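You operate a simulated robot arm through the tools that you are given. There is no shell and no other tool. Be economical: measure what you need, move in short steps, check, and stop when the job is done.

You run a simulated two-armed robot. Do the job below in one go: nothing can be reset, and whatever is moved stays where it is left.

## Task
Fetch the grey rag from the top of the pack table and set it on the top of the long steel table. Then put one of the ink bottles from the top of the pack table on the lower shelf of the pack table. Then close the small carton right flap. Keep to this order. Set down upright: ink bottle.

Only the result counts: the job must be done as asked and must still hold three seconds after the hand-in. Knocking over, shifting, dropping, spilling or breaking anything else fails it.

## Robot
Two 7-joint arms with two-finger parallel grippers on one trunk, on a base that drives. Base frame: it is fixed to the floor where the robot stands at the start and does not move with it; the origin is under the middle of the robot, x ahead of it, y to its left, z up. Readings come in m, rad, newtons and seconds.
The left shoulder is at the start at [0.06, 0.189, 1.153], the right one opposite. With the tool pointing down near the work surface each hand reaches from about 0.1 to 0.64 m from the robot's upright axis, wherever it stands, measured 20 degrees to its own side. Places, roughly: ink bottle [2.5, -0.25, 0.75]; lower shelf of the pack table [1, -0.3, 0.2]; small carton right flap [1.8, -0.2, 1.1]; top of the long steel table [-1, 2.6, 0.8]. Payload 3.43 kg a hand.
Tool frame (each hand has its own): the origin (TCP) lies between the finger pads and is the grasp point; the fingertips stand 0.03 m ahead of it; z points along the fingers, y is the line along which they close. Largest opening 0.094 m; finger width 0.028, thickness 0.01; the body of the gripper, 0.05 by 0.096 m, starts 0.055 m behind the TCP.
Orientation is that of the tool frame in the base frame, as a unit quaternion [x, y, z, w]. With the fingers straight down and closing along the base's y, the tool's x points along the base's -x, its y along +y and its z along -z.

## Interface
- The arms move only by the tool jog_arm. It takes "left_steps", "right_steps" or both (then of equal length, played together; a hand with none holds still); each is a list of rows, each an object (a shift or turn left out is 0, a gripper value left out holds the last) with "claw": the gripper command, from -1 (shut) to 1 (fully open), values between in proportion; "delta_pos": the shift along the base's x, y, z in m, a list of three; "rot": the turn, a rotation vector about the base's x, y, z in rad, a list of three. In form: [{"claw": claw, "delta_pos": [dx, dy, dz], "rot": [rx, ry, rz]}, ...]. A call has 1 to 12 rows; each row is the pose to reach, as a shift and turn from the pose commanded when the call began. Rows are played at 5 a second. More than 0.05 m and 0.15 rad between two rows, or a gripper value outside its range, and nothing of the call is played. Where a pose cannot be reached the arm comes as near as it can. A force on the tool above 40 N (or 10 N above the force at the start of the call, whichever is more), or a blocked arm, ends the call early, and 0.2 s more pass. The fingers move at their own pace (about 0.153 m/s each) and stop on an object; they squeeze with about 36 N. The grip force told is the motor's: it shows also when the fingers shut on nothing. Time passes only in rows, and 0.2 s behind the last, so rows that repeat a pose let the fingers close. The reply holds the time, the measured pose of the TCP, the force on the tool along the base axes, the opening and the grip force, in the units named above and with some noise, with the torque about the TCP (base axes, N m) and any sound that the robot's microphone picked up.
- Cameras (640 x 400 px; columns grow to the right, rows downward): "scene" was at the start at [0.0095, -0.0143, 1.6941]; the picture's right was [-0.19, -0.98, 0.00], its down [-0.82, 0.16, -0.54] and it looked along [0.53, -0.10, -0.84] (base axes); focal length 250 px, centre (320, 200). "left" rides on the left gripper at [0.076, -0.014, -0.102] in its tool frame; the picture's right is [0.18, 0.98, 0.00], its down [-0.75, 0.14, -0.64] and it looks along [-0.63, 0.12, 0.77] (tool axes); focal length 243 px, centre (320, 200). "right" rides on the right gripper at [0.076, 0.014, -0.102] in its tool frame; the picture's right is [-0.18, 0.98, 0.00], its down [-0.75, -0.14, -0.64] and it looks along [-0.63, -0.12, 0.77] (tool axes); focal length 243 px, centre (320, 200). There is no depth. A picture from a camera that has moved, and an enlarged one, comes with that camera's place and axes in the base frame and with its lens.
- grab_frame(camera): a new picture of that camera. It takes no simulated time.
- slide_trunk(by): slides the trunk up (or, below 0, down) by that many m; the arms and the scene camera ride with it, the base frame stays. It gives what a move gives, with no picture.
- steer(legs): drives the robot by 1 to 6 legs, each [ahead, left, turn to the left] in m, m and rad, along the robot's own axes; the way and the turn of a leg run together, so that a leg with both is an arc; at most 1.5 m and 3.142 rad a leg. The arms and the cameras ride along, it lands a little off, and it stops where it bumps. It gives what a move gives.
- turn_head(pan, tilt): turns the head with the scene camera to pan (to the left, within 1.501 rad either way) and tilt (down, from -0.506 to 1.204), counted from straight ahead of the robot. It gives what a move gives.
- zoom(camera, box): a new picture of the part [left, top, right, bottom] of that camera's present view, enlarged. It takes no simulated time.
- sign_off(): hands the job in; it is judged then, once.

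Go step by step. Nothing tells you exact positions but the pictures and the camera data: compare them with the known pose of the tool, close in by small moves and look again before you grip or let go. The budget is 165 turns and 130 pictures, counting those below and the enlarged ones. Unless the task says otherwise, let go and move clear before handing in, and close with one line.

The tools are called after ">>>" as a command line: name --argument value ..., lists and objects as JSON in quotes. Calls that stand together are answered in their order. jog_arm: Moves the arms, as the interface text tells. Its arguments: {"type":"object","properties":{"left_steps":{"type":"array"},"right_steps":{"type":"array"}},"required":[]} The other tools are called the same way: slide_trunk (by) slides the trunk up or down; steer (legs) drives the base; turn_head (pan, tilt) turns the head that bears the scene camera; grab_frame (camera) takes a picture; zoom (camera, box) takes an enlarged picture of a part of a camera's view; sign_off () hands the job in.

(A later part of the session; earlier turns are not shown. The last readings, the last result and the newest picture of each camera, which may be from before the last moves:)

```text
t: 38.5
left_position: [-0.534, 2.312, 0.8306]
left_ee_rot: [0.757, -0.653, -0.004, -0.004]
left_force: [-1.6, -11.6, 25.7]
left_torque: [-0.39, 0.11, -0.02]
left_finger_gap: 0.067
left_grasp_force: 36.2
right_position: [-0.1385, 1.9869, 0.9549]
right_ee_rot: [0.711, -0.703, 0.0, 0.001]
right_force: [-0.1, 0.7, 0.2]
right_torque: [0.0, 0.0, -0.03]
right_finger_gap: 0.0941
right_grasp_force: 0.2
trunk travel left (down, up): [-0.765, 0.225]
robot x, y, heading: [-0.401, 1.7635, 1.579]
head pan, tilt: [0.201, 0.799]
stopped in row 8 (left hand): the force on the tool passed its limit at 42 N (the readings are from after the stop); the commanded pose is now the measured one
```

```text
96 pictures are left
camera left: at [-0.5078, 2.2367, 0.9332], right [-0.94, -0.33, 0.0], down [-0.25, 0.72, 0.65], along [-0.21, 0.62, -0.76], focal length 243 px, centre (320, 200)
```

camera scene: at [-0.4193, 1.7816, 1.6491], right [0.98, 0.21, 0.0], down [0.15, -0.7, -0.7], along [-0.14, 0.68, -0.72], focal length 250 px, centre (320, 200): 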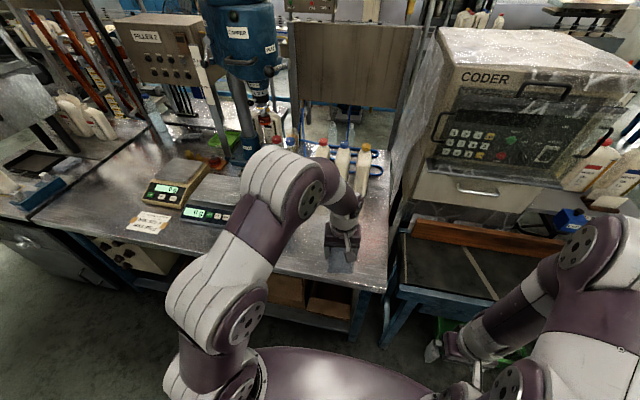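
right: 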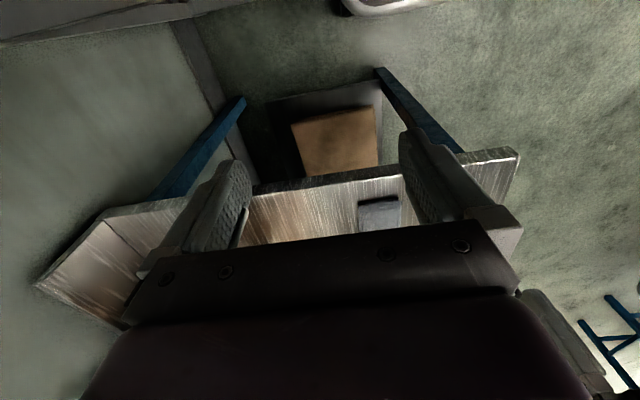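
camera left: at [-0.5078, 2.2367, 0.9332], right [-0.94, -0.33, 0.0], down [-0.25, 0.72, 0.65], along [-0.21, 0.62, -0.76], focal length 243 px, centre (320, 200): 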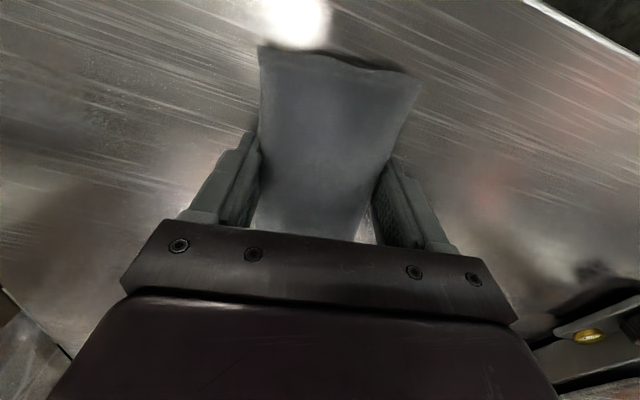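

The rag has touched the tabletop. I'll rise a hair, open, and go straight up.

>>> jog_arm --left_steps '[{"delta_pos": [0, 0, 0.002]}, {"claw": 0.2, "delta_pos": [0, 0, 0.002]}, {"claw": 1, "delta_pos": [0, 0, 0.002]}, {"claw": 1, "delta_pos": [0, 0, 0.002]}, {"delta_pos": [0, 0, 0.03]}, {"delta_pos": [0, 0, 0.07]}, {"delta_pos": [0, 0, 0.11]}, {"delta_pos": [0.0, 0, 0.15]}, {"delta_pos": [0.01, -0.04, 0.17]}]'

>>> grab_frame --camera "left"

>>> zoom --camera "scene" --box '[200, 120, 440, 270]'

```text
t: 40.5
left_position: [-0.5235, 2.2704, 0.9983]
left_ee_rot: [0.758, -0.652, -0.003, -0.003]
left_force: [1.2, -0.1, 0.0]
left_torque: [0.01, 0.0, 0.0]
left_finger_gap: 0.094
left_grasp_force: 0.1
right_position: [-0.1378, 1.9879, 0.9557]
right_ee_rot: [0.711, -0.703, 0.0, 0.001]
right_force: [0.6, -0.3, 0.1]
right_torque: [0.0, 0.01, -0.01]
right_finger_gap: 0.094
right_grasp_force: 0.1
trunk travel left (down, up): [-0.765, 0.225]
robot x, y, heading: [-0.407, 1.7615, 1.582]
head pan, tilt: [0.201, 0.799]
```

```text
95 pictures are left
camera left: at [-0.4976, 2.1958, 1.1012], right [-0.94, -0.33, 0.0], down [-0.25, 0.72, 0.65], along [-0.21, 0.61, -0.76], focal length 243 px, centre (320, 200)
```

left: 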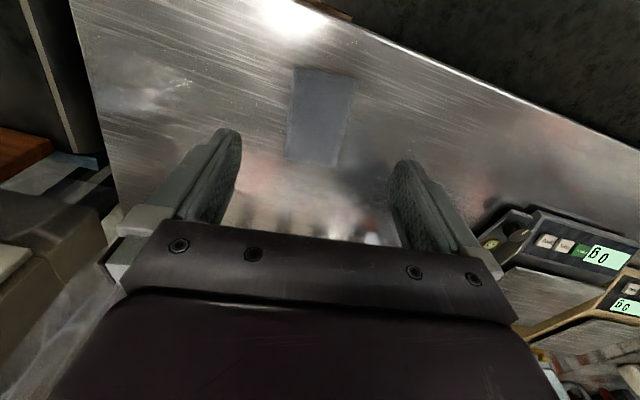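

```text
2.67 times, centred on (320, 195) of scene
camera zoom: at [-0.4185, 1.7787, 1.6491], right [0.98, 0.21, 0.0], down [0.15, -0.7, -0.7], along [-0.15, 0.68, -0.72], focal length 666 px, centre (320, 213)
```

zoom: 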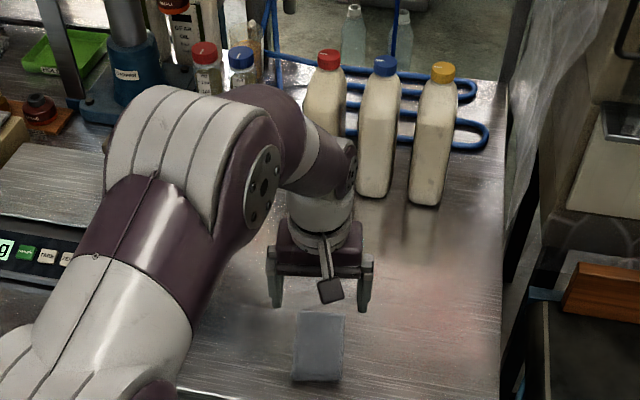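

The rag now lies flat on the steel table and is released. Next I'll back off, turn around and go along the pack table's open side to look at the ink bottles and the small carton.

>>> steer --legs '[[-0.6, 0, 0], [0, 0, -3.14], [0, 1.5, 0], [0, 0.5, 0]]'

>>> turn_head --pan 0.0 --tilt 0.6

>>> grab_frame --camera "scene"

```text
t: 60.8
left_position: [1.7194, 0.6971, 0.9968]
left_ee_rot: [0.647, 0.763, -0.003, 0.002]
left_force: [0.0, 0.3, -0.5]
left_torque: [0.02, 0.01, 0.01]
left_finger_gap: 0.0939
left_grasp_force: 0.0
right_position: [1.3278, 0.9745, 0.9536]
right_ee_rot: [0.697, 0.717, 0.002, -0.001]
right_force: [0.5, 0.0, -0.7]
right_torque: [0.0, -0.04, 0.06]
right_finger_gap: 0.094
right_grasp_force: 0.0
trunk travel left (down, up): [-0.765, 0.225]
robot x, y, heading: [1.5878, 1.2042, -1.548]
head pan, tilt: [0.201, 0.799]
```

```text
t: 61.5
left_position: [1.7194, 0.696, 0.9965]
left_ee_rot: [0.648, 0.762, -0.003, 0.002]
left_force: [0.4, 0.1, 0.6]
left_torque: [-0.03, 0.01, 0.01]
left_finger_gap: 0.094
left_grasp_force: 0.0
right_position: [1.3297, 0.9736, 0.9531]
right_ee_rot: [0.697, 0.717, 0.001, -0.001]
right_force: [0.4, 0.1, 0.1]
right_torque: [0.0, 0.0, 0.02]
right_finger_gap: 0.0939
right_grasp_force: 0.0
trunk travel left (down, up): [-0.765, 0.225]
robot x, y, heading: [1.5929, 1.2028, -1.546]
head pan, tilt: [0.0, 0.6]
```

```text
93 pictures are left
camera scene: at [1.5927, 1.1754, 1.6659], right [-1.0, -0.02, 0.0], down [-0.01, 0.57, -0.82], along [0.02, -0.82, -0.57], focal length 250 px, centre (320, 200)
```

scene: 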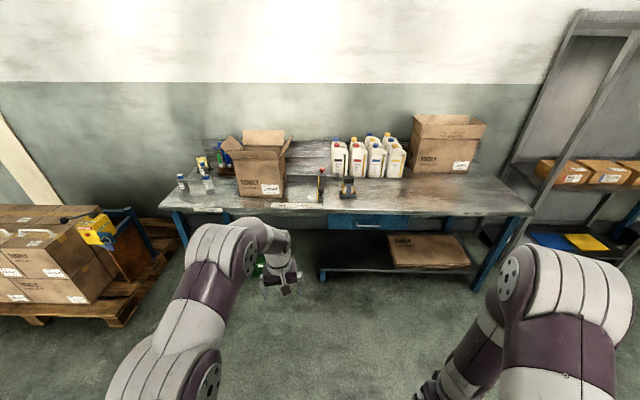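

>>> zoom --camera "scene" --box '[140, 120, 380, 270]'

>>> zoom --camera "scene" --box '[300, 190, 540, 340]'

>>> zoom --camera "scene" --box '[165, 130, 245, 230]'

```text
2.67 times, centred on (260, 195) of scene
camera zoom: at [1.5927, 1.1754, 1.6659], right [-1.0, -0.02, 0.0], down [-0.01, 0.57, -0.82], along [0.02, -0.82, -0.57], focal length 666 px, centre (480, 213)
```

zoom: 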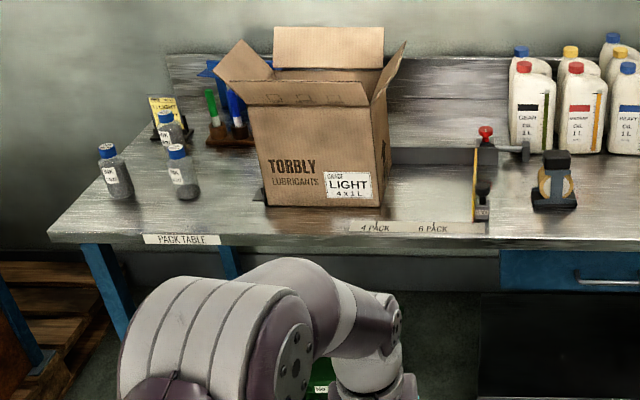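

```text
2.67 times, centred on (420, 265) of scene
camera zoom: at [1.5927, 1.1754, 1.6659], right [-1.0, -0.02, 0.0], down [-0.01, 0.57, -0.82], along [0.02, -0.82, -0.57], focal length 666 px, centre (53, 27)
```

zoom: 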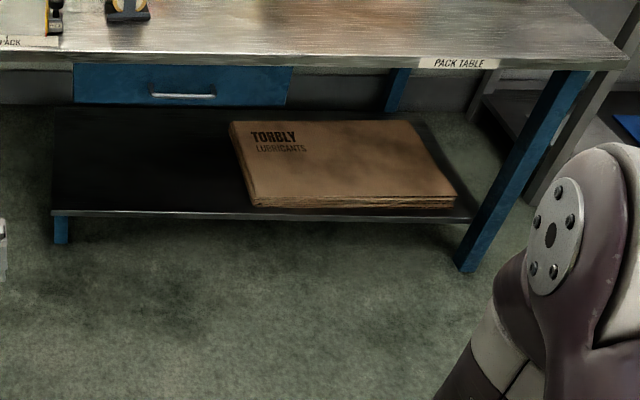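

```text
4.00 times, centred on (205, 180) of scene
camera zoom: at [1.5927, 1.1754, 1.6659], right [-1.0, -0.02, 0.0], down [-0.01, 0.57, -0.82], along [0.02, -0.82, -0.57], focal length 999 px, centre (780, 280)
```

zoom: 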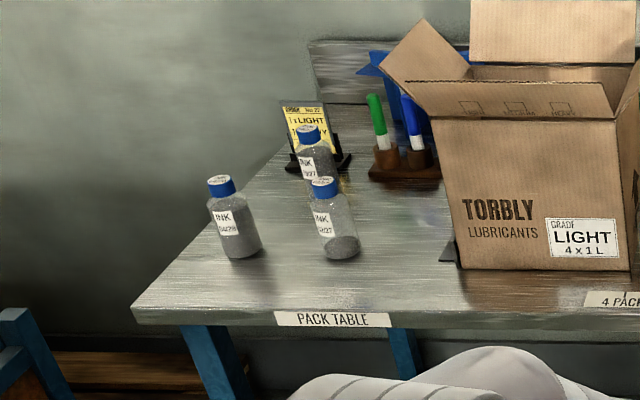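

The three ink bottles (clear, blue caps) stand at the far left end of the pack table: A ≈ (2.48, -0.12), B ≈ (2.32, -0.12), C ≈ (2.42, -0.33). The lower shelf has free space around x 1.2–1.6. I'll drive to stand in front of bottle A.

>>> steer --legs '[[0, 0.72, -0.022], [0.55, 0, 0]]'

>>> turn_head --pan 0.1 --tilt 0.9

>>> grab_frame --camera "scene"

>>> grab_frame --camera "left"

```text
t: 68.2
left_position: [2.4306, 0.1583, 0.9968]
left_ee_rot: [0.653, 0.758, -0.003, 0.002]
left_force: [1.1, 0.4, 0.4]
left_torque: [0.03, -0.01, 0.04]
left_finger_gap: 0.0941
left_grasp_force: 0.1
right_position: [2.046, 0.4431, 0.9535]
right_ee_rot: [0.703, 0.712, 0.002, 0.0]
right_force: [0.2, -0.7, -1.1]
right_torque: [-0.02, 0.01, 0.02]
right_finger_gap: 0.0945
right_grasp_force: 0.1
trunk travel left (down, up): [-0.765, 0.225]
robot x, y, heading: [2.3095, 0.6707, -1.558]
head pan, tilt: [0.0, 0.6]
```

```text
t: 69.0
left_position: [2.4312, 0.1595, 0.9975]
left_ee_rot: [0.653, 0.758, -0.003, 0.002]
left_force: [-0.3, -0.6, 0.0]
left_torque: [0.03, 0.05, 0.02]
left_finger_gap: 0.0939
left_grasp_force: 0.1
right_position: [2.0452, 0.4436, 0.9529]
right_ee_rot: [0.703, 0.711, 0.001, 0.0]
right_force: [-0.2, -0.5, 0.3]
right_torque: [-0.03, -0.01, -0.01]
right_finger_gap: 0.0941
right_grasp_force: 0.0
trunk travel left (down, up): [-0.765, 0.225]
robot x, y, heading: [2.3146, 0.6689, -1.56]
head pan, tilt: [0.099, 0.901]
```

```text
89 pictures are left
camera scene: at [2.3193, 0.6524, 1.6413], right [-0.99, -0.11, 0.0], down [-0.08, 0.78, -0.62], along [0.07, -0.62, -0.78], focal length 250 px, centre (320, 200)
```

scene: 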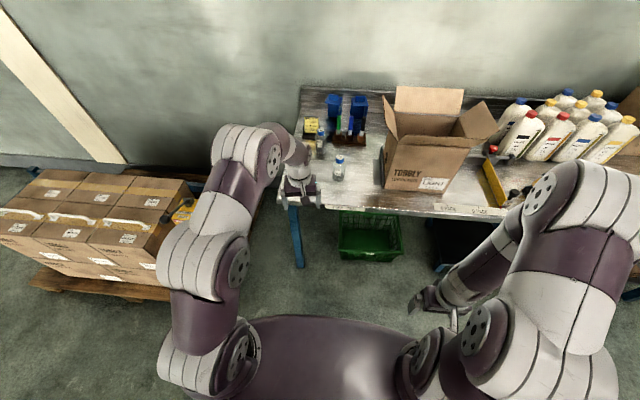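

```text
88 pictures are left
camera left: at [2.4066, 0.2322, 1.1], right [0.95, 0.33, 0.0], down [0.25, -0.72, 0.65], along [0.21, -0.61, -0.76], focal length 243 px, centre (320, 200)
```

left: 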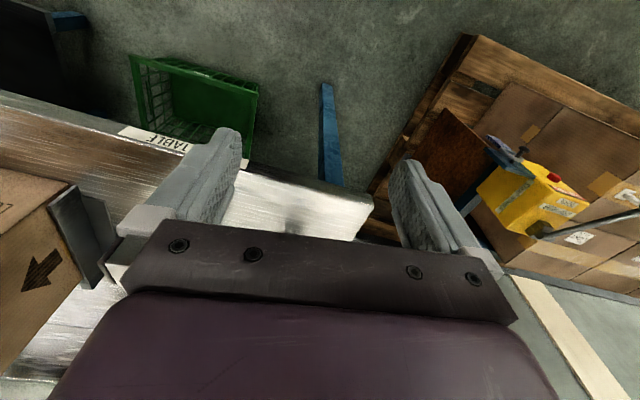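

B is clearly visible and A is hidden behind the hand. I'll square up the hand's yaw and then pitch the fingers up to about 40° below horizontal, so the same grip also works for the shelf.

>>> jog_arm --left_steps '[{"rot": [0, 0, -0.07]}, {"rot": [0, 0, -0.145], "delta_pos": [0, 0.02, 0]}]'

>>> jog_arm --left_steps '[{"rot": [-0.15, 0, 0], "delta_pos": [0, 0.02, 0]}, {"rot": [-0.3, 0, 0], "delta_pos": [0, 0.04, 0]}, {"rot": [-0.45, 0, 0], "delta_pos": [0, 0.05, 0]}, {"rot": [-0.6, 0, 0], "delta_pos": [0, 0.05, 0]}, {"rot": [-0.75, 0, 0], "delta_pos": [0, 0.05, 0]}, {"rot": [-0.9, 0, 0], "delta_pos": [0, 0.05, 0]}, {"rot": [-0.9, 0, 0], "delta_pos": [0, 0.05, 0]}]'

>>> grab_frame --camera "left"

>>> grab_frame --camera "scene"

```text
t: 69.6
left_position: [2.4312, 0.1801, 0.9973]
left_ee_rot: [0.706, 0.708, -0.004, 0.003]
left_force: [0.2, 1.4, -0.1]
left_torque: [-0.03, 0.01, -0.03]
left_finger_gap: 0.0938
left_grasp_force: 0.1
right_position: [2.0445, 0.4446, 0.954]
right_ee_rot: [0.703, 0.711, 0.001, 0.0]
right_force: [0.4, 0.2, 0.3]
right_torque: [0.02, -0.01, 0.01]
right_finger_gap: 0.0941
right_grasp_force: 0.0
trunk travel left (down, up): [-0.765, 0.225]
robot x, y, heading: [2.3096, 0.6715, -1.565]
head pan, tilt: [0.099, 0.901]
```

```text
t: 71.2
left_position: [2.4308, 0.2279, 0.9966]
left_ee_rot: [0.635, 0.636, -0.311, 0.309]
left_force: [-0.7, -0.1, 0.2]
left_torque: [0.01, -0.03, 0.05]
left_finger_gap: 0.0941
left_grasp_force: 0.1
left hand out of reach, approached as far as the arm can: row 4, 5
right_position: [2.046, 0.4415, 0.9538]
right_ee_rot: [0.703, 0.711, 0.003, -0.002]
right_force: [-0.3, 1.0, 0.6]
right_torque: [0.0, 0.0, -0.01]
right_finger_gap: 0.094
right_grasp_force: 0.1
trunk travel left (down, up): [-0.765, 0.225]
robot x, y, heading: [2.3116, 0.6659, -1.566]
head pan, tilt: [0.099, 0.901]
```

```text
87 pictures are left
camera left: at [2.4174, 0.3556, 1.0005], right [0.98, 0.11, -0.15], down [0.14, 0.04, 0.99], along [0.12, -0.99, 0.03], focal length 243 px, centre (320, 200)
```

left: 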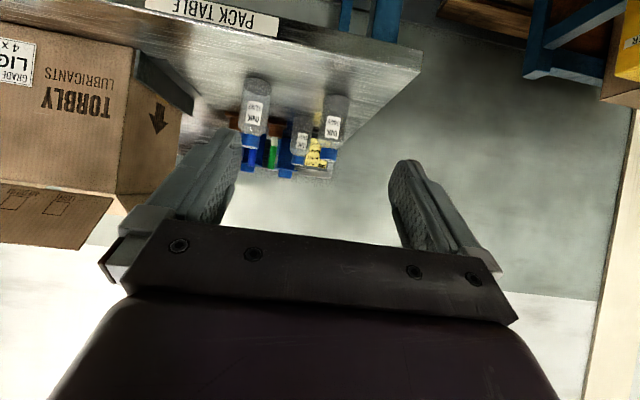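

```text
86 pictures are left
camera scene: at [2.3192, 0.6513, 1.6412], right [-0.99, -0.11, 0.0], down [-0.08, 0.78, -0.62], along [0.07, -0.62, -0.78], focal length 250 px, centre (320, 200)
```

scene: 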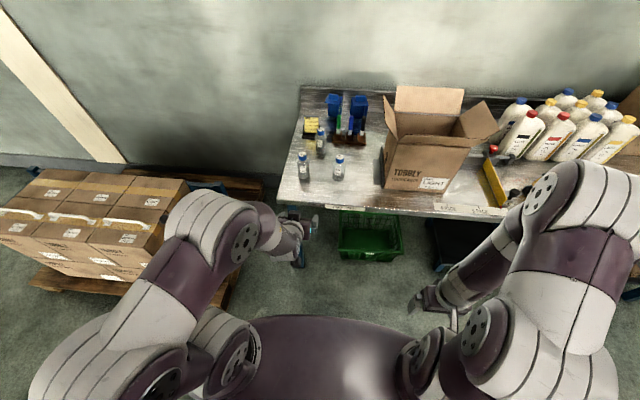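

The arm holds the tilted pose. Bottle A is at about (2.478, -0.13), standing from z 0.80 to 0.94. I'll drive forward 0.21 m to bring it within reach.

>>> steer --legs '[[0.21, 0.0, 0]]'

>>> jog_arm --left_steps '[{"claw": 1, "delta_pos": [0.025, 0.02, -0.03]}, {"delta_pos": [0.045, 0.03, -0.07]}, {"delta_pos": [0.045, 0.03, -0.1]}, {"delta_pos": [0.045, 0.03, -0.1]}]'

>>> grab_frame --camera "left"

>>> grab_frame --camera "scene"

```text
t: 72.8
left_position: [2.4313, 0.0183, 0.9963]
left_ee_rot: [0.636, 0.635, -0.311, 0.308]
left_force: [-0.2, 0.4, 0.4]
left_torque: [0.0, -0.01, -0.02]
left_finger_gap: 0.094
left_grasp_force: 0.1
right_position: [2.0455, 0.2337, 0.9537]
right_ee_rot: [0.704, 0.71, 0.002, -0.001]
right_force: [-0.7, -0.5, 0.0]
right_torque: [0.0, 0.01, 0.01]
right_finger_gap: 0.0942
right_grasp_force: 0.0
trunk travel left (down, up): [-0.765, 0.225]
robot x, y, heading: [2.3123, 0.457, -1.567]
head pan, tilt: [0.099, 0.901]
```

```text
t: 73.8
left_position: [2.4659, 0.0213, 0.9197]
left_ee_rot: [0.646, 0.629, -0.285, 0.325]
left_force: [0.2, -0.2, 0.3]
left_torque: [0.03, 0.0, -0.01]
left_finger_gap: 0.0942
left_grasp_force: 0.0
left hand out of reach, approached as far as the arm can: row 1, 2, 3, 4
right_position: [2.0465, 0.2347, 0.954]
right_ee_rot: [0.704, 0.71, 0.002, 0.0]
right_force: [-0.9, 0.5, -0.2]
right_torque: [-0.02, 0.03, 0.0]
right_finger_gap: 0.094
right_grasp_force: 0.0
trunk travel left (down, up): [-0.765, 0.225]
robot x, y, heading: [2.3134, 0.4593, -1.567]
head pan, tilt: [0.099, 0.901]
```

```text
85 pictures are left
camera left: at [2.4521, 0.1478, 0.9261], right [0.99, 0.12, -0.08], down [0.08, 0.02, 1.0], along [0.12, -0.99, 0.01], focal length 243 px, centre (320, 200)
```

left: 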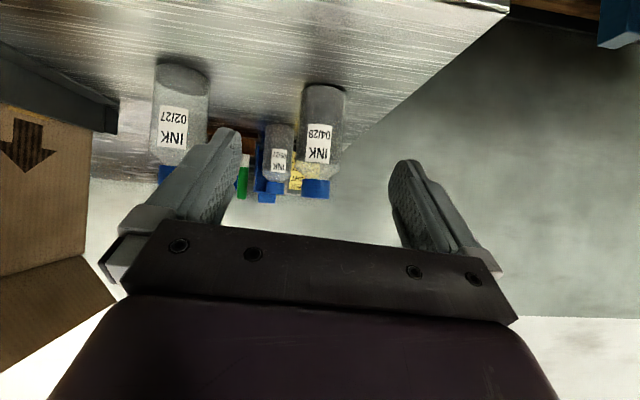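

```text
84 pictures are left
camera scene: at [2.3204, 0.4444, 1.6412], right [-0.99, -0.1, 0.0], down [-0.08, 0.78, -0.62], along [0.06, -0.62, -0.78], focal length 250 px, centre (320, 200)
```

scene: 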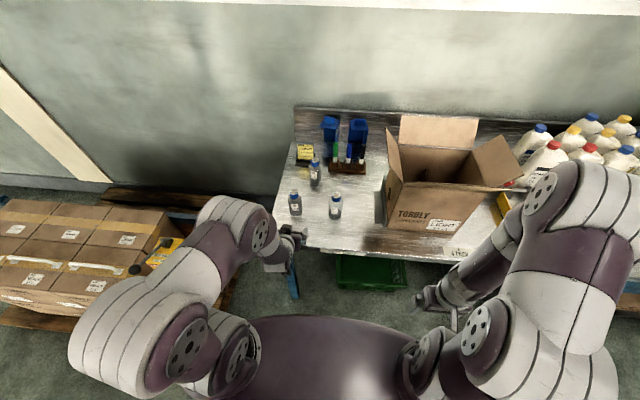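

The tilted pose runs out of reach when low, so I'll restore it high and then lower the trunk, keeping the arm's shape.

>>> jog_arm --left_steps '[{"delta_pos": [0, -0.02, 0.04]}, {"delta_pos": [0, -0.03, 0.08]}, {"delta_pos": [0, -0.04, 0.11]}, {"delta_pos": [0, -0.04, 0.11]}]'

>>> slide_trunk --by -0.13

>>> grab_frame --camera "left"

```text
t: 74.8
left_position: [2.4664, -0.0191, 1.0307]
left_ee_rot: [0.648, 0.629, -0.285, 0.322]
left_force: [-0.2, 0.1, -0.6]
left_torque: [-0.05, -0.02, -0.02]
left_finger_gap: 0.0941
left_grasp_force: 0.1
right_position: [2.0457, 0.2332, 0.953]
right_ee_rot: [0.704, 0.71, 0.001, 0.0]
right_force: [0.4, -0.1, -0.3]
right_torque: [-0.02, 0.01, -0.02]
right_finger_gap: 0.094
right_grasp_force: 0.1
trunk travel left (down, up): [-0.765, 0.225]
robot x, y, heading: [2.3114, 0.4596, -1.565]
head pan, tilt: [0.099, 0.901]
```

```text
t: 76.4
left_position: [2.4668, -0.0197, 0.9]
left_ee_rot: [0.647, 0.63, -0.285, 0.323]
left_force: [0.7, 0.1, 0.3]
left_torque: [-0.02, 0.0, 0.0]
left_finger_gap: 0.0942
left_grasp_force: 0.2
right_position: [2.0462, 0.2338, 0.8247]
right_ee_rot: [0.703, 0.711, 0.002, 0.0]
right_force: [0.3, 0.0, 0.2]
right_torque: [-0.01, -0.02, 0.02]
right_finger_gap: 0.0939
right_grasp_force: 0.0
trunk travel left (down, up): [-0.635, 0.355]
robot x, y, heading: [2.3116, 0.4581, -1.566]
head pan, tilt: [0.099, 0.901]
```

```text
83 pictures are left
camera left: at [2.4527, 0.1065, 0.9055], right [0.99, 0.12, -0.08], down [0.08, 0.02, 1.0], along [0.12, -0.99, 0.01], focal length 243 px, centre (320, 200)
```

left: 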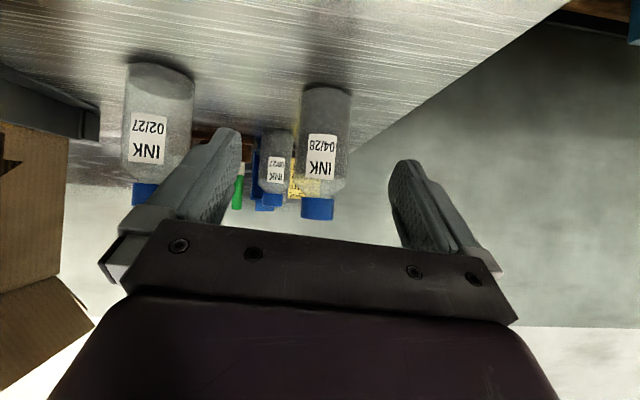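

Bottle A's centre is at about (2.477, -0.152). I'll level the closing axis and line up in front of it.

>>> jog_arm --left_steps '[{"delta_pos": [0.005, -0.02, -0.01], "rot": [0, 0.03, 0]}, {"delta_pos": [0.01, -0.04, -0.025], "rot": [0, 0.059, 0]}, {"delta_pos": [0.01, -0.055, -0.035], "rot": [0, 0.059, 0]}, {"delta_pos": [0.01, -0.055, -0.035], "rot": [0, 0.059, 0]}]'

>>> grab_frame --camera "left"

>>> zoom --camera "scene" --box '[230, 130, 390, 230]'

```text
t: 77.4
left_position: [2.4754, -0.0759, 0.8653]
left_ee_rot: [0.637, 0.64, -0.301, 0.306]
left_force: [-0.3, 0.1, -0.4]
left_torque: [-0.01, 0.05, -0.04]
left_finger_gap: 0.0939
left_grasp_force: 0.1
right_position: [2.0464, 0.2343, 0.8245]
right_ee_rot: [0.704, 0.71, 0.001, -0.001]
right_force: [-0.6, -0.2, 0.1]
right_torque: [-0.04, -0.03, -0.02]
right_finger_gap: 0.094
right_grasp_force: 0.1
trunk travel left (down, up): [-0.635, 0.355]
robot x, y, heading: [2.3163, 0.4608, -1.567]
head pan, tilt: [0.099, 0.901]
```

```text
82 pictures are left
camera left: at [2.4613, 0.0512, 0.8722], right [0.98, 0.13, -0.14], down [0.14, 0.02, 0.99], along [0.13, -0.99, 0.01], focal length 243 px, centre (320, 200)
```

left: 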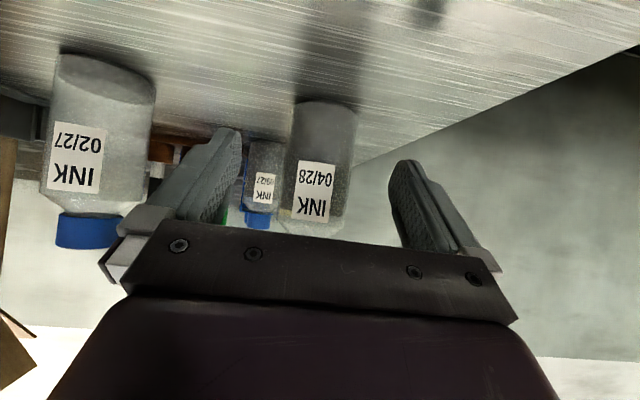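

```text
4.00 times, centred on (310, 180) of scene
camera zoom: at [2.3207, 0.4434, 1.5112], right [-0.99, -0.1, 0.0], down [-0.08, 0.78, -0.62], along [0.06, -0.62, -0.78], focal length 999 px, centre (360, 280)
```

zoom: 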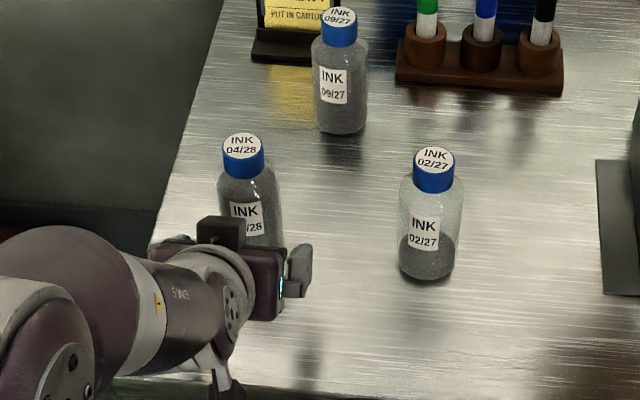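

>>> jog_arm --left_steps '[{"delta_pos": [0.003, -0.02, -0.003]}, {"delta_pos": [0.004, -0.045, -0.005]}, {"delta_pos": [0.004, -0.045, -0.005]}]'

>>> grab_frame --camera "left"

>>> zoom --camera "scene" --box '[230, 130, 390, 230]'

```text
t: 78.2
left_position: [2.4808, -0.121, 0.8604]
left_ee_rot: [0.638, 0.639, -0.303, 0.305]
left_force: [0.3, 0.0, -0.6]
left_torque: [-0.01, -0.01, 0.01]
left_finger_gap: 0.0942
left_grasp_force: 0.0
right_position: [2.047, 0.2343, 0.8232]
right_ee_rot: [0.704, 0.71, 0.002, 0.0]
right_force: [-0.9, 0.1, -0.3]
right_torque: [0.0, -0.01, 0.02]
right_finger_gap: 0.0941
right_grasp_force: 0.1
trunk travel left (down, up): [-0.635, 0.355]
robot x, y, heading: [2.3116, 0.4599, -1.569]
head pan, tilt: [0.099, 0.901]
```

```text
80 pictures are left
camera left: at [2.4675, 0.0061, 0.8666], right [0.98, 0.12, -0.14], down [0.14, 0.02, 0.99], along [0.12, -0.99, 0.01], focal length 243 px, centre (320, 200)
```

left: 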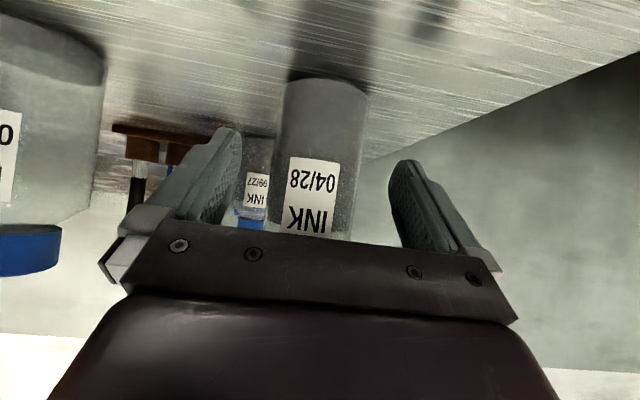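

```text
4.00 times, centred on (310, 180) of scene
camera zoom: at [2.3206, 0.4431, 1.5112], right [-0.99, -0.1, 0.0], down [-0.08, 0.78, -0.62], along [0.06, -0.62, -0.78], focal length 999 px, centre (360, 280)
```

zoom: 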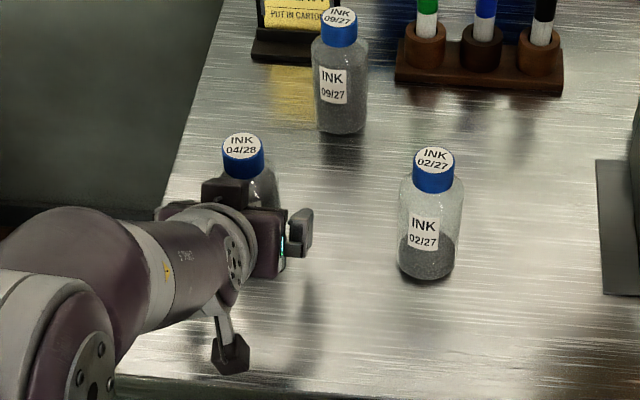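

The bottle is centred between the fingers, so I'll ease forward another 3 cm and slightly down.

>>> jog_arm --left_steps '[{"delta_pos": [-0.001, -0.015, -0.008]}, {"delta_pos": [-0.001, -0.03, -0.012]}, {"delta_pos": [-0.001, -0.03, -0.012]}]'

>>> grab_frame --camera "left"

>>> zoom --camera "scene" --box '[250, 140, 350, 220]'

```text
t: 79.0
left_position: [2.4797, -0.151, 0.8472]
left_ee_rot: [0.637, 0.64, -0.303, 0.305]
left_force: [-0.1, 0.5, 0.1]
left_torque: [-0.05, 0.03, 0.0]
left_finger_gap: 0.0941
left_grasp_force: 0.1
right_position: [2.0469, 0.2337, 0.8243]
right_ee_rot: [0.704, 0.71, 0.002, -0.001]
right_force: [0.8, 1.0, 0.7]
right_torque: [0.0, 0.0, 0.01]
right_finger_gap: 0.0941
right_grasp_force: 0.1
trunk travel left (down, up): [-0.635, 0.355]
robot x, y, heading: [2.315, 0.4576, -1.567]
head pan, tilt: [0.099, 0.901]
```

```text
78 pictures are left
camera left: at [2.4661, -0.024, 0.8539], right [0.98, 0.12, -0.14], down [0.14, 0.02, 0.99], along [0.12, -0.99, 0.01], focal length 243 px, centre (320, 200)
```

left: 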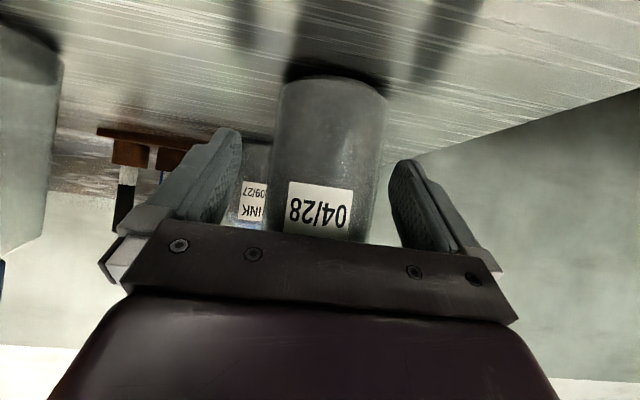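

```text
5.00 times, centred on (300, 180) of scene
camera zoom: at [2.3206, 0.4429, 1.5112], right [-0.99, -0.1, 0.0], down [-0.08, 0.78, -0.62], along [0.06, -0.62, -0.78], focal length 1249 px, centre (420, 300)
```

zoom: 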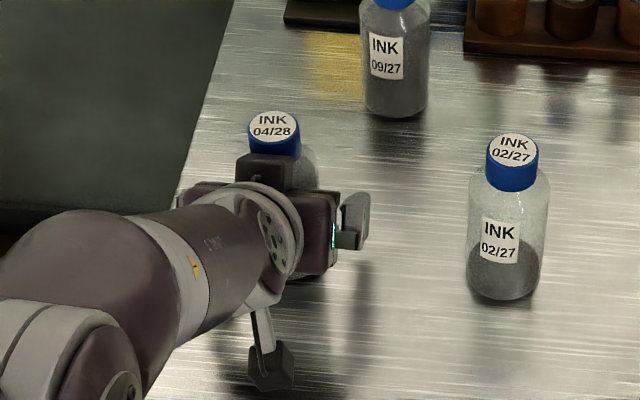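

The bottle lies between the pads, about 4 mm to +x of centre. I'll correct that and close gently.

>>> jog_arm --left_steps '[{"claw": 1, "delta_pos": [0.004, -0.004, 0]}, {"claw": 0.5, "delta_pos": [0.004, -0.004, 0]}, {"claw": 0.3, "delta_pos": [0.004, -0.004, 0]}, {"claw": 0.0, "delta_pos": [0.004, -0.004, 0]}, {"claw": -1, "delta_pos": [0.004, -0.004, 0]}, {"claw": -1, "delta_pos": [0.004, -0.004, 0]}]'

>>> grab_frame --camera "left"

```text
t: 80.4
left_position: [2.4842, -0.1549, 0.8469]
left_ee_rot: [0.637, 0.64, -0.303, 0.305]
left_force: [-0.6, 0.9, -0.4]
left_torque: [-0.01, 0.02, -0.01]
left_finger_gap: 0.0594
left_grasp_force: 35.8
right_position: [2.0465, 0.2328, 0.8241]
right_ee_rot: [0.704, 0.71, 0.002, -0.001]
right_force: [0.2, 0.1, -0.5]
right_torque: [-0.01, -0.02, 0.03]
right_finger_gap: 0.0942
right_grasp_force: 0.0
trunk travel left (down, up): [-0.635, 0.355]
robot x, y, heading: [2.3113, 0.4593, -1.567]
head pan, tilt: [0.099, 0.901]
```

```text
76 pictures are left
camera left: at [2.4702, -0.0276, 0.8536], right [0.98, 0.12, -0.14], down [0.14, 0.02, 0.99], along [0.12, -0.99, 0.01], focal length 243 px, centre (320, 200)
```

left: 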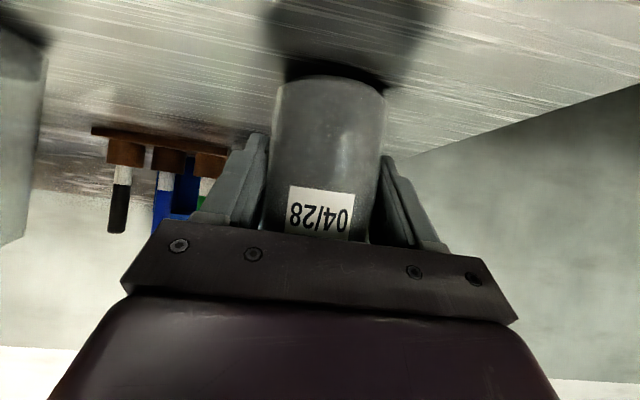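

Gripped at 0.059 m. I'll lift straight up and check.

>>> jog_arm --left_steps '[{"delta_pos": [0, 0, 0.02]}, {"delta_pos": [0, 0, 0.05]}, {"delta_pos": [0, 0, 0.08]}, {"delta_pos": [0, 0.02, 0.1]}, {"delta_pos": [0, 0.05, 0.1]}, {"delta_pos": [0, 0.05, 0.1]}]'

>>> grab_frame --camera "left"

>>> grab_frame --camera "scene"

```text
t: 81.8
left_position: [2.4827, -0.1043, 0.9459]
left_ee_rot: [0.638, 0.639, -0.302, 0.305]
left_force: [-0.1, 0.1, -2.7]
left_torque: [-0.01, 0.02, 0.0]
left_finger_gap: 0.0596
left_grasp_force: 36.0
right_position: [2.0457, 0.2329, 0.8241]
right_ee_rot: [0.704, 0.71, 0.003, 0.0]
right_force: [-0.5, 0.1, 0.0]
right_torque: [0.0, -0.03, 0.0]
right_finger_gap: 0.094
right_grasp_force: 0.1
trunk travel left (down, up): [-0.635, 0.355]
robot x, y, heading: [2.312, 0.4617, -1.562]
head pan, tilt: [0.099, 0.901]
```

```text
75 pictures are left
camera left: at [2.4693, 0.0214, 0.9531], right [0.98, 0.12, -0.14], down [0.14, 0.02, 0.99], along [0.12, -0.99, 0.0], focal length 243 px, centre (320, 200)
```

left: 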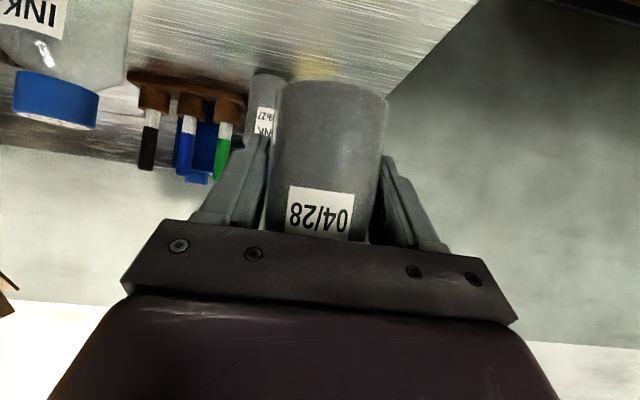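

```text
74 pictures are left
camera scene: at [2.3206, 0.4412, 1.5112], right [-0.99, -0.1, 0.0], down [-0.08, 0.78, -0.62], along [0.06, -0.62, -0.78], focal length 250 px, centre (320, 200)
```

scene: 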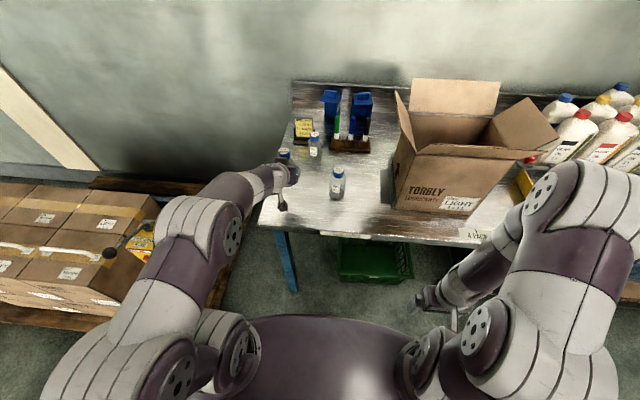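

The bottle is held securely. I'll back off, move along the table to the shelf and take a look.

>>> steer --legs '[[-0.45, 0, 0], [0, -1.1, 0]]'

>>> turn_head --pan 0.0 --tilt 0.8

>>> grab_frame --camera "scene"

```text
t: 89.8
left_position: [1.3843, 0.3349, 0.9467]
left_ee_rot: [0.636, 0.641, -0.303, 0.305]
left_force: [0.2, 0.5, -3.1]
left_torque: [0.01, 0.0, -0.01]
left_finger_gap: 0.0595
left_grasp_force: 35.8
right_position: [0.9438, 0.6715, 0.8245]
right_ee_rot: [0.702, 0.712, 0.002, -0.001]
right_force: [0.7, 0.8, -0.1]
right_torque: [-0.03, 0.0, 0.0]
right_finger_gap: 0.0938
right_grasp_force: 0.1
trunk travel left (down, up): [-0.635, 0.355]
robot x, y, heading: [1.2065, 0.9001, -1.566]
head pan, tilt: [0.099, 0.901]
```

```text
t: 90.4
left_position: [1.383, 0.3366, 0.9467]
left_ee_rot: [0.636, 0.641, -0.302, 0.306]
left_force: [0.0, 0.0, -2.6]
left_torque: [0.0, 0.0, -0.03]
left_finger_gap: 0.059
left_grasp_force: 35.8
right_position: [0.9444, 0.6726, 0.8242]
right_ee_rot: [0.702, 0.713, 0.002, -0.001]
right_force: [-0.4, -0.5, -0.3]
right_torque: [0.02, 0.01, 0.0]
right_finger_gap: 0.094
right_grasp_force: 0.1
trunk travel left (down, up): [-0.635, 0.355]
robot x, y, heading: [1.2104, 0.8963, -1.562]
head pan, tilt: [0.0, 0.799]
```

```text
73 pictures are left
camera scene: at [1.2101, 0.8769, 1.5191], right [-1.0, -0.01, 0.0], down [-0.01, 0.72, -0.7], along [0.01, -0.7, -0.72], focal length 250 px, centre (320, 200)
```

scene: 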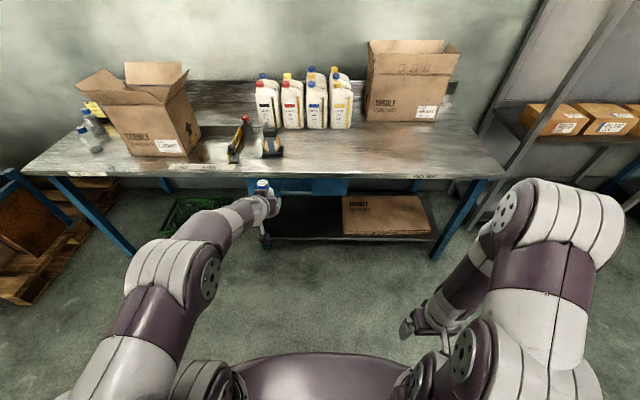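

The free shelf stretch is about x 1.1–1.6, with its front edge at y ≈ -0.05 and z ≈ 0.19. I'll lower the trunk here, clear of the table.

>>> slide_trunk --by -0.6

>>> turn_head --pan 0.1 --tilt 0.6

>>> grab_frame --camera "scene"

>>> grab_frame --camera "left"

```text
refused: -0.6 is not a number from -0.4 to 0.4
```

```text
t: 91.2
left_position: [1.3827, 0.336, 0.9473]
left_ee_rot: [0.635, 0.641, -0.302, 0.306]
left_force: [-0.7, -0.1, -1.5]
left_torque: [-0.01, 0.01, -0.02]
left_finger_gap: 0.0593
left_grasp_force: 36.3
right_position: [0.9439, 0.6718, 0.8239]
right_ee_rot: [0.702, 0.713, 0.001, -0.001]
right_force: [-0.7, 0.5, 0.4]
right_torque: [-0.01, -0.01, -0.02]
right_finger_gap: 0.0941
right_grasp_force: 0.1
trunk travel left (down, up): [-0.635, 0.355]
robot x, y, heading: [1.2075, 0.8994, -1.559]
head pan, tilt: [0.099, 0.6]
```

```text
72 pictures are left
camera scene: at [1.2189, 0.8697, 1.5359], right [-0.99, -0.11, 0.0], down [-0.06, 0.56, -0.82], along [0.09, -0.82, -0.57], focal length 250 px, centre (320, 200)
```

scene: 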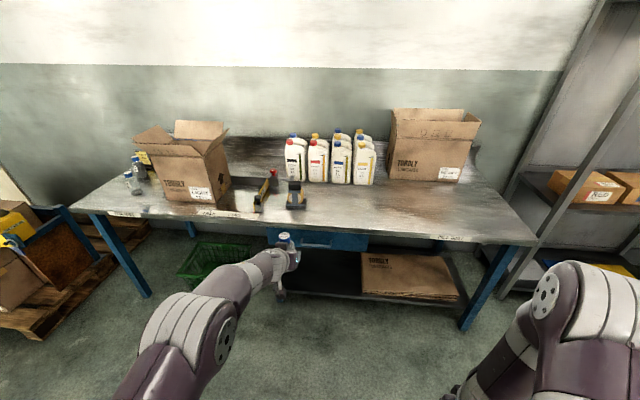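

```text
71 pictures are left
camera left: at [1.3685, 0.4628, 0.9536], right [0.98, 0.12, -0.14], down [0.14, 0.02, 0.99], along [0.13, -0.99, 0.01], focal length 243 px, centre (320, 200)
```

left: 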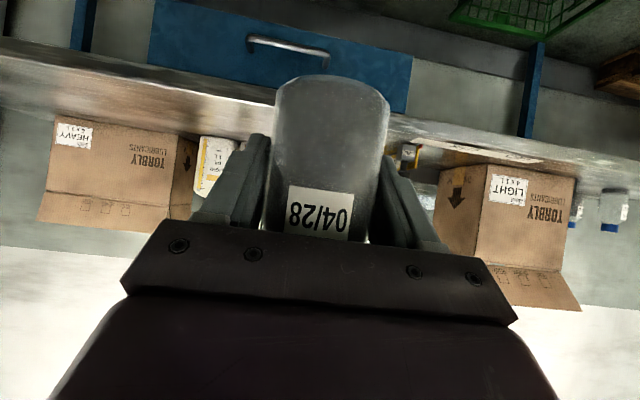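

>>> slide_trunk --by -0.4

>>> slide_trunk --by -0.2

>>> grab_frame --camera "scene"

>>> grab_frame --camera "left"

```text
t: 95.0
left_position: [1.383, 0.3369, 0.5472]
left_ee_rot: [0.636, 0.642, -0.301, 0.306]
left_force: [-0.1, 0.1, -2.7]
left_torque: [0.01, 0.0, 0.01]
left_finger_gap: 0.0594
left_grasp_force: 36.2
right_position: [0.9446, 0.6728, 0.4237]
right_ee_rot: [0.702, 0.712, 0.0, -0.001]
right_force: [0.0, -0.1, 0.0]
right_torque: [0.01, -0.01, 0.01]
right_finger_gap: 0.0942
right_grasp_force: 0.1
trunk travel left (down, up): [-0.235, 0.755]
robot x, y, heading: [1.2085, 0.8959, -1.563]
head pan, tilt: [0.099, 0.6]
```

```text
t: 97.2
left_position: [1.3828, 0.3371, 0.3471]
left_ee_rot: [0.636, 0.641, -0.302, 0.306]
left_force: [-0.7, 0.0, -2.8]
left_torque: [0.02, -0.04, 0.04]
left_finger_gap: 0.0593
left_grasp_force: 36.3
right_position: [0.9436, 0.6724, 0.2247]
right_ee_rot: [0.703, 0.711, 0.003, -0.001]
right_force: [0.5, 0.6, -0.7]
right_torque: [-0.01, 0.01, 0.02]
right_finger_gap: 0.0939
right_grasp_force: 0.0
trunk travel left (down, up): [-0.035, 0.955]
robot x, y, heading: [1.2076, 0.8974, -1.558]
head pan, tilt: [0.099, 0.6]
```

```text
70 pictures are left
camera scene: at [1.2189, 0.8699, 0.936], right [-0.99, -0.11, 0.0], down [-0.06, 0.56, -0.82], along [0.09, -0.82, -0.57], focal length 250 px, centre (320, 200)
```

scene: 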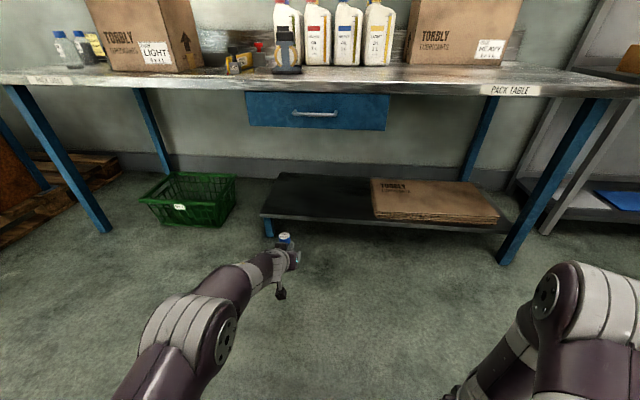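

```text
69 pictures are left
camera left: at [1.3685, 0.463, 0.3537], right [0.98, 0.12, -0.14], down [0.14, 0.02, 0.99], along [0.13, -0.99, 0.01], focal length 243 px, centre (320, 200)
```

left: 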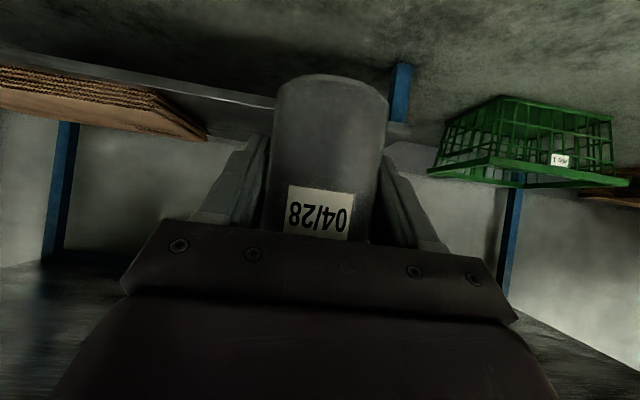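

The shelf top is at z ≈ 0.19, y -0.04 to -0.48, free for x 1.08–1.60. I'll drive straight ahead with the bottle 0.11 m above shelf level.

>>> steer --legs '[[0.43, 0, 0]]'

>>> grab_frame --camera "scene"

>>> grab_frame --camera "left"

```text
t: 99.8
left_position: [1.3853, -0.0955, 0.3472]
left_ee_rot: [0.636, 0.641, -0.302, 0.305]
left_force: [-0.4, 0.3, -2.2]
left_torque: [-0.02, 0.0, 0.02]
left_finger_gap: 0.0594
left_grasp_force: 36.4
right_position: [0.947, 0.242, 0.225]
right_ee_rot: [0.703, 0.711, 0.002, -0.001]
right_force: [-0.1, -0.6, 0.1]
right_torque: [0.04, 0.01, 0.02]
right_finger_gap: 0.0937
right_grasp_force: 0.3
trunk travel left (down, up): [-0.035, 0.955]
robot x, y, heading: [1.2111, 0.4684, -1.561]
head pan, tilt: [0.099, 0.6]
```

```text
68 pictures are left
camera scene: at [1.223, 0.4385, 0.936], right [-0.99, -0.11, 0.0], down [-0.06, 0.56, -0.82], along [0.09, -0.82, -0.57], focal length 250 px, centre (320, 200)
```

scene: 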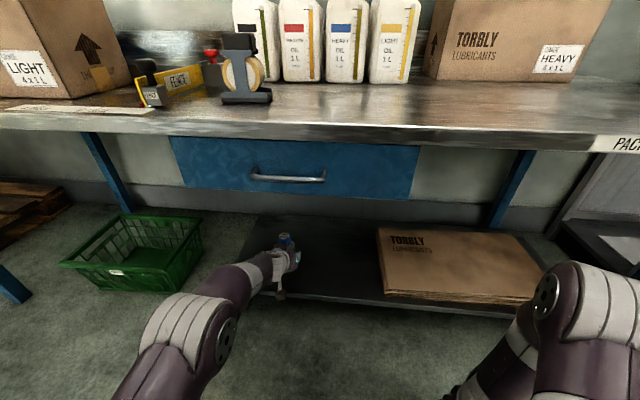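

```text
67 pictures are left
camera left: at [1.3718, 0.0313, 0.3536], right [0.98, 0.12, -0.14], down [0.14, 0.02, 0.99], along [0.12, -0.99, 0.01], focal length 243 px, centre (320, 200)
```

left: 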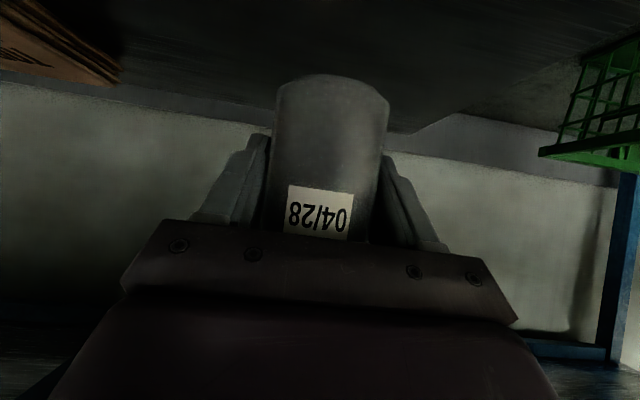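

>>> jog_arm --left_steps '[{"delta_pos": [-0.01, -0.035, -0.01]}, {"delta_pos": [-0.015, -0.07, -0.03]}, {"delta_pos": [-0.015, -0.075, -0.06]}, {"delta_pos": [-0.015, -0.075, -0.09]}, {"delta_pos": [-0.015, -0.075, -0.09]}]'

>>> grab_frame --camera "left"

>>> zoom --camera "scene" --box '[220, 200, 380, 300]'

```text
t: 101.0
left_position: [1.3713, -0.171, 0.2559]
left_ee_rot: [0.637, 0.64, -0.303, 0.305]
left_force: [-0.8, 0.3, -3.2]
left_torque: [0.0, 0.03, -0.03]
left_finger_gap: 0.0593
left_grasp_force: 36.5
right_position: [0.9477, 0.2415, 0.2236]
right_ee_rot: [0.703, 0.712, 0.002, -0.001]
right_force: [1.1, -0.9, -0.5]
right_torque: [-0.03, -0.02, -0.02]
right_finger_gap: 0.094
right_grasp_force: 0.1
trunk travel left (down, up): [-0.035, 0.955]
robot x, y, heading: [1.2104, 0.4677, -1.557]
head pan, tilt: [0.099, 0.6]
```

```text
66 pictures are left
camera left: at [1.3569, -0.0437, 0.263], right [0.98, 0.12, -0.14], down [0.14, 0.02, 0.99], along [0.12, -0.99, 0.01], focal length 243 px, centre (320, 200)
```

left: 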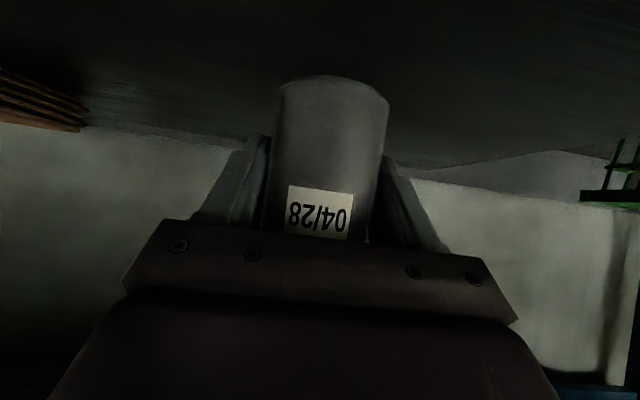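

```text
4.00 times, centred on (300, 250) of scene
camera zoom: at [1.223, 0.4384, 0.936], right [-0.99, -0.11, 0.0], down [-0.06, 0.56, -0.82], along [0.09, -0.82, -0.57], focal length 999 px, centre (400, 0)
```

zoom: 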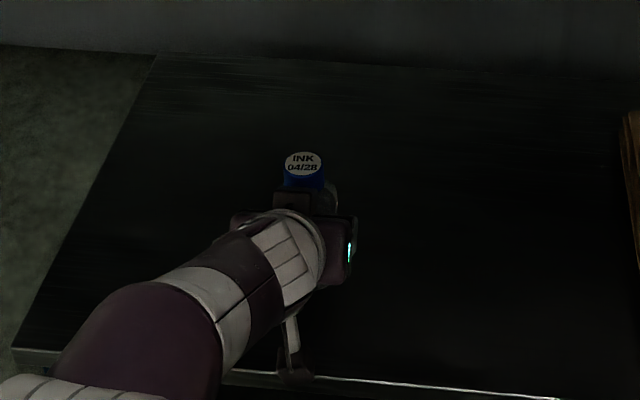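

>>> jog_arm --left_steps '[{"delta_pos": [0, 0, -0.004]}, {"delta_pos": [0, 0, -0.008]}, {"delta_pos": [0, 0, -0.012]}, {"delta_pos": [0, 0, -0.015]}]'

```text
t: 102.0
left_position: [1.3695, -0.1705, 0.2425]
left_ee_rot: [0.636, 0.64, -0.303, 0.305]
left_force: [-0.6, 0.4, -2.8]
left_torque: [0.01, -0.01, 0.03]
left_finger_gap: 0.0593
left_grasp_force: 35.9
right_position: [0.9492, 0.2416, 0.2244]
right_ee_rot: [0.702, 0.712, 0.002, 0.0]
right_force: [-0.1, -0.1, -0.1]
right_torque: [0.02, 0.0, 0.0]
right_finger_gap: 0.0943
right_grasp_force: 0.1
trunk travel left (down, up): [-0.035, 0.955]
robot x, y, heading: [1.2091, 0.4634, -1.563]
head pan, tilt: [0.099, 0.6]
```

No contact yet, so I'll keep stepping down slowly.

>>> jog_arm --left_steps '[{"delta_pos": [0, 0, -0.003]}, {"delta_pos": [0, 0, -0.005]}]'

>>> grab_frame --camera "left"

```text
t: 102.6
left_position: [1.3706, -0.1706, 0.2374]
left_ee_rot: [0.636, 0.64, -0.303, 0.306]
left_force: [0.2, -0.1, -1.6]
left_torque: [0.0, 0.02, 0.02]
left_finger_gap: 0.0592
left_grasp_force: 36.3
right_position: [0.9476, 0.2411, 0.2248]
right_ee_rot: [0.703, 0.711, 0.002, -0.001]
right_force: [0.5, 0.5, -0.5]
right_torque: [-0.02, 0.01, 0.01]
right_finger_gap: 0.0941
right_grasp_force: 0.1
trunk travel left (down, up): [-0.035, 0.955]
robot x, y, heading: [1.2154, 0.4677, -1.561]
head pan, tilt: [0.099, 0.6]
```

```text
64 pictures are left
camera left: at [1.3569, -0.0438, 0.2434], right [0.98, 0.12, -0.14], down [0.14, 0.02, 0.99], along [0.12, -0.99, 0.01], focal length 243 px, centre (320, 200)
```

left: 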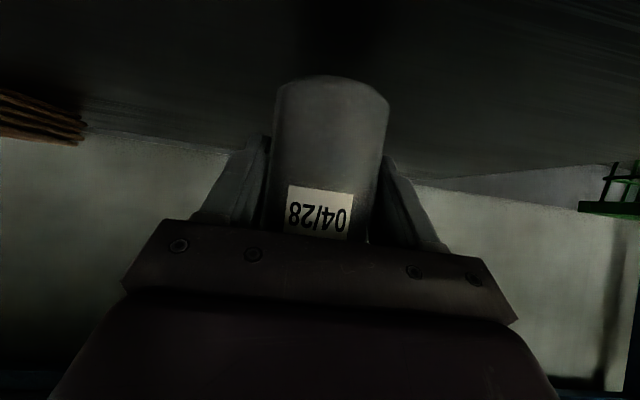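

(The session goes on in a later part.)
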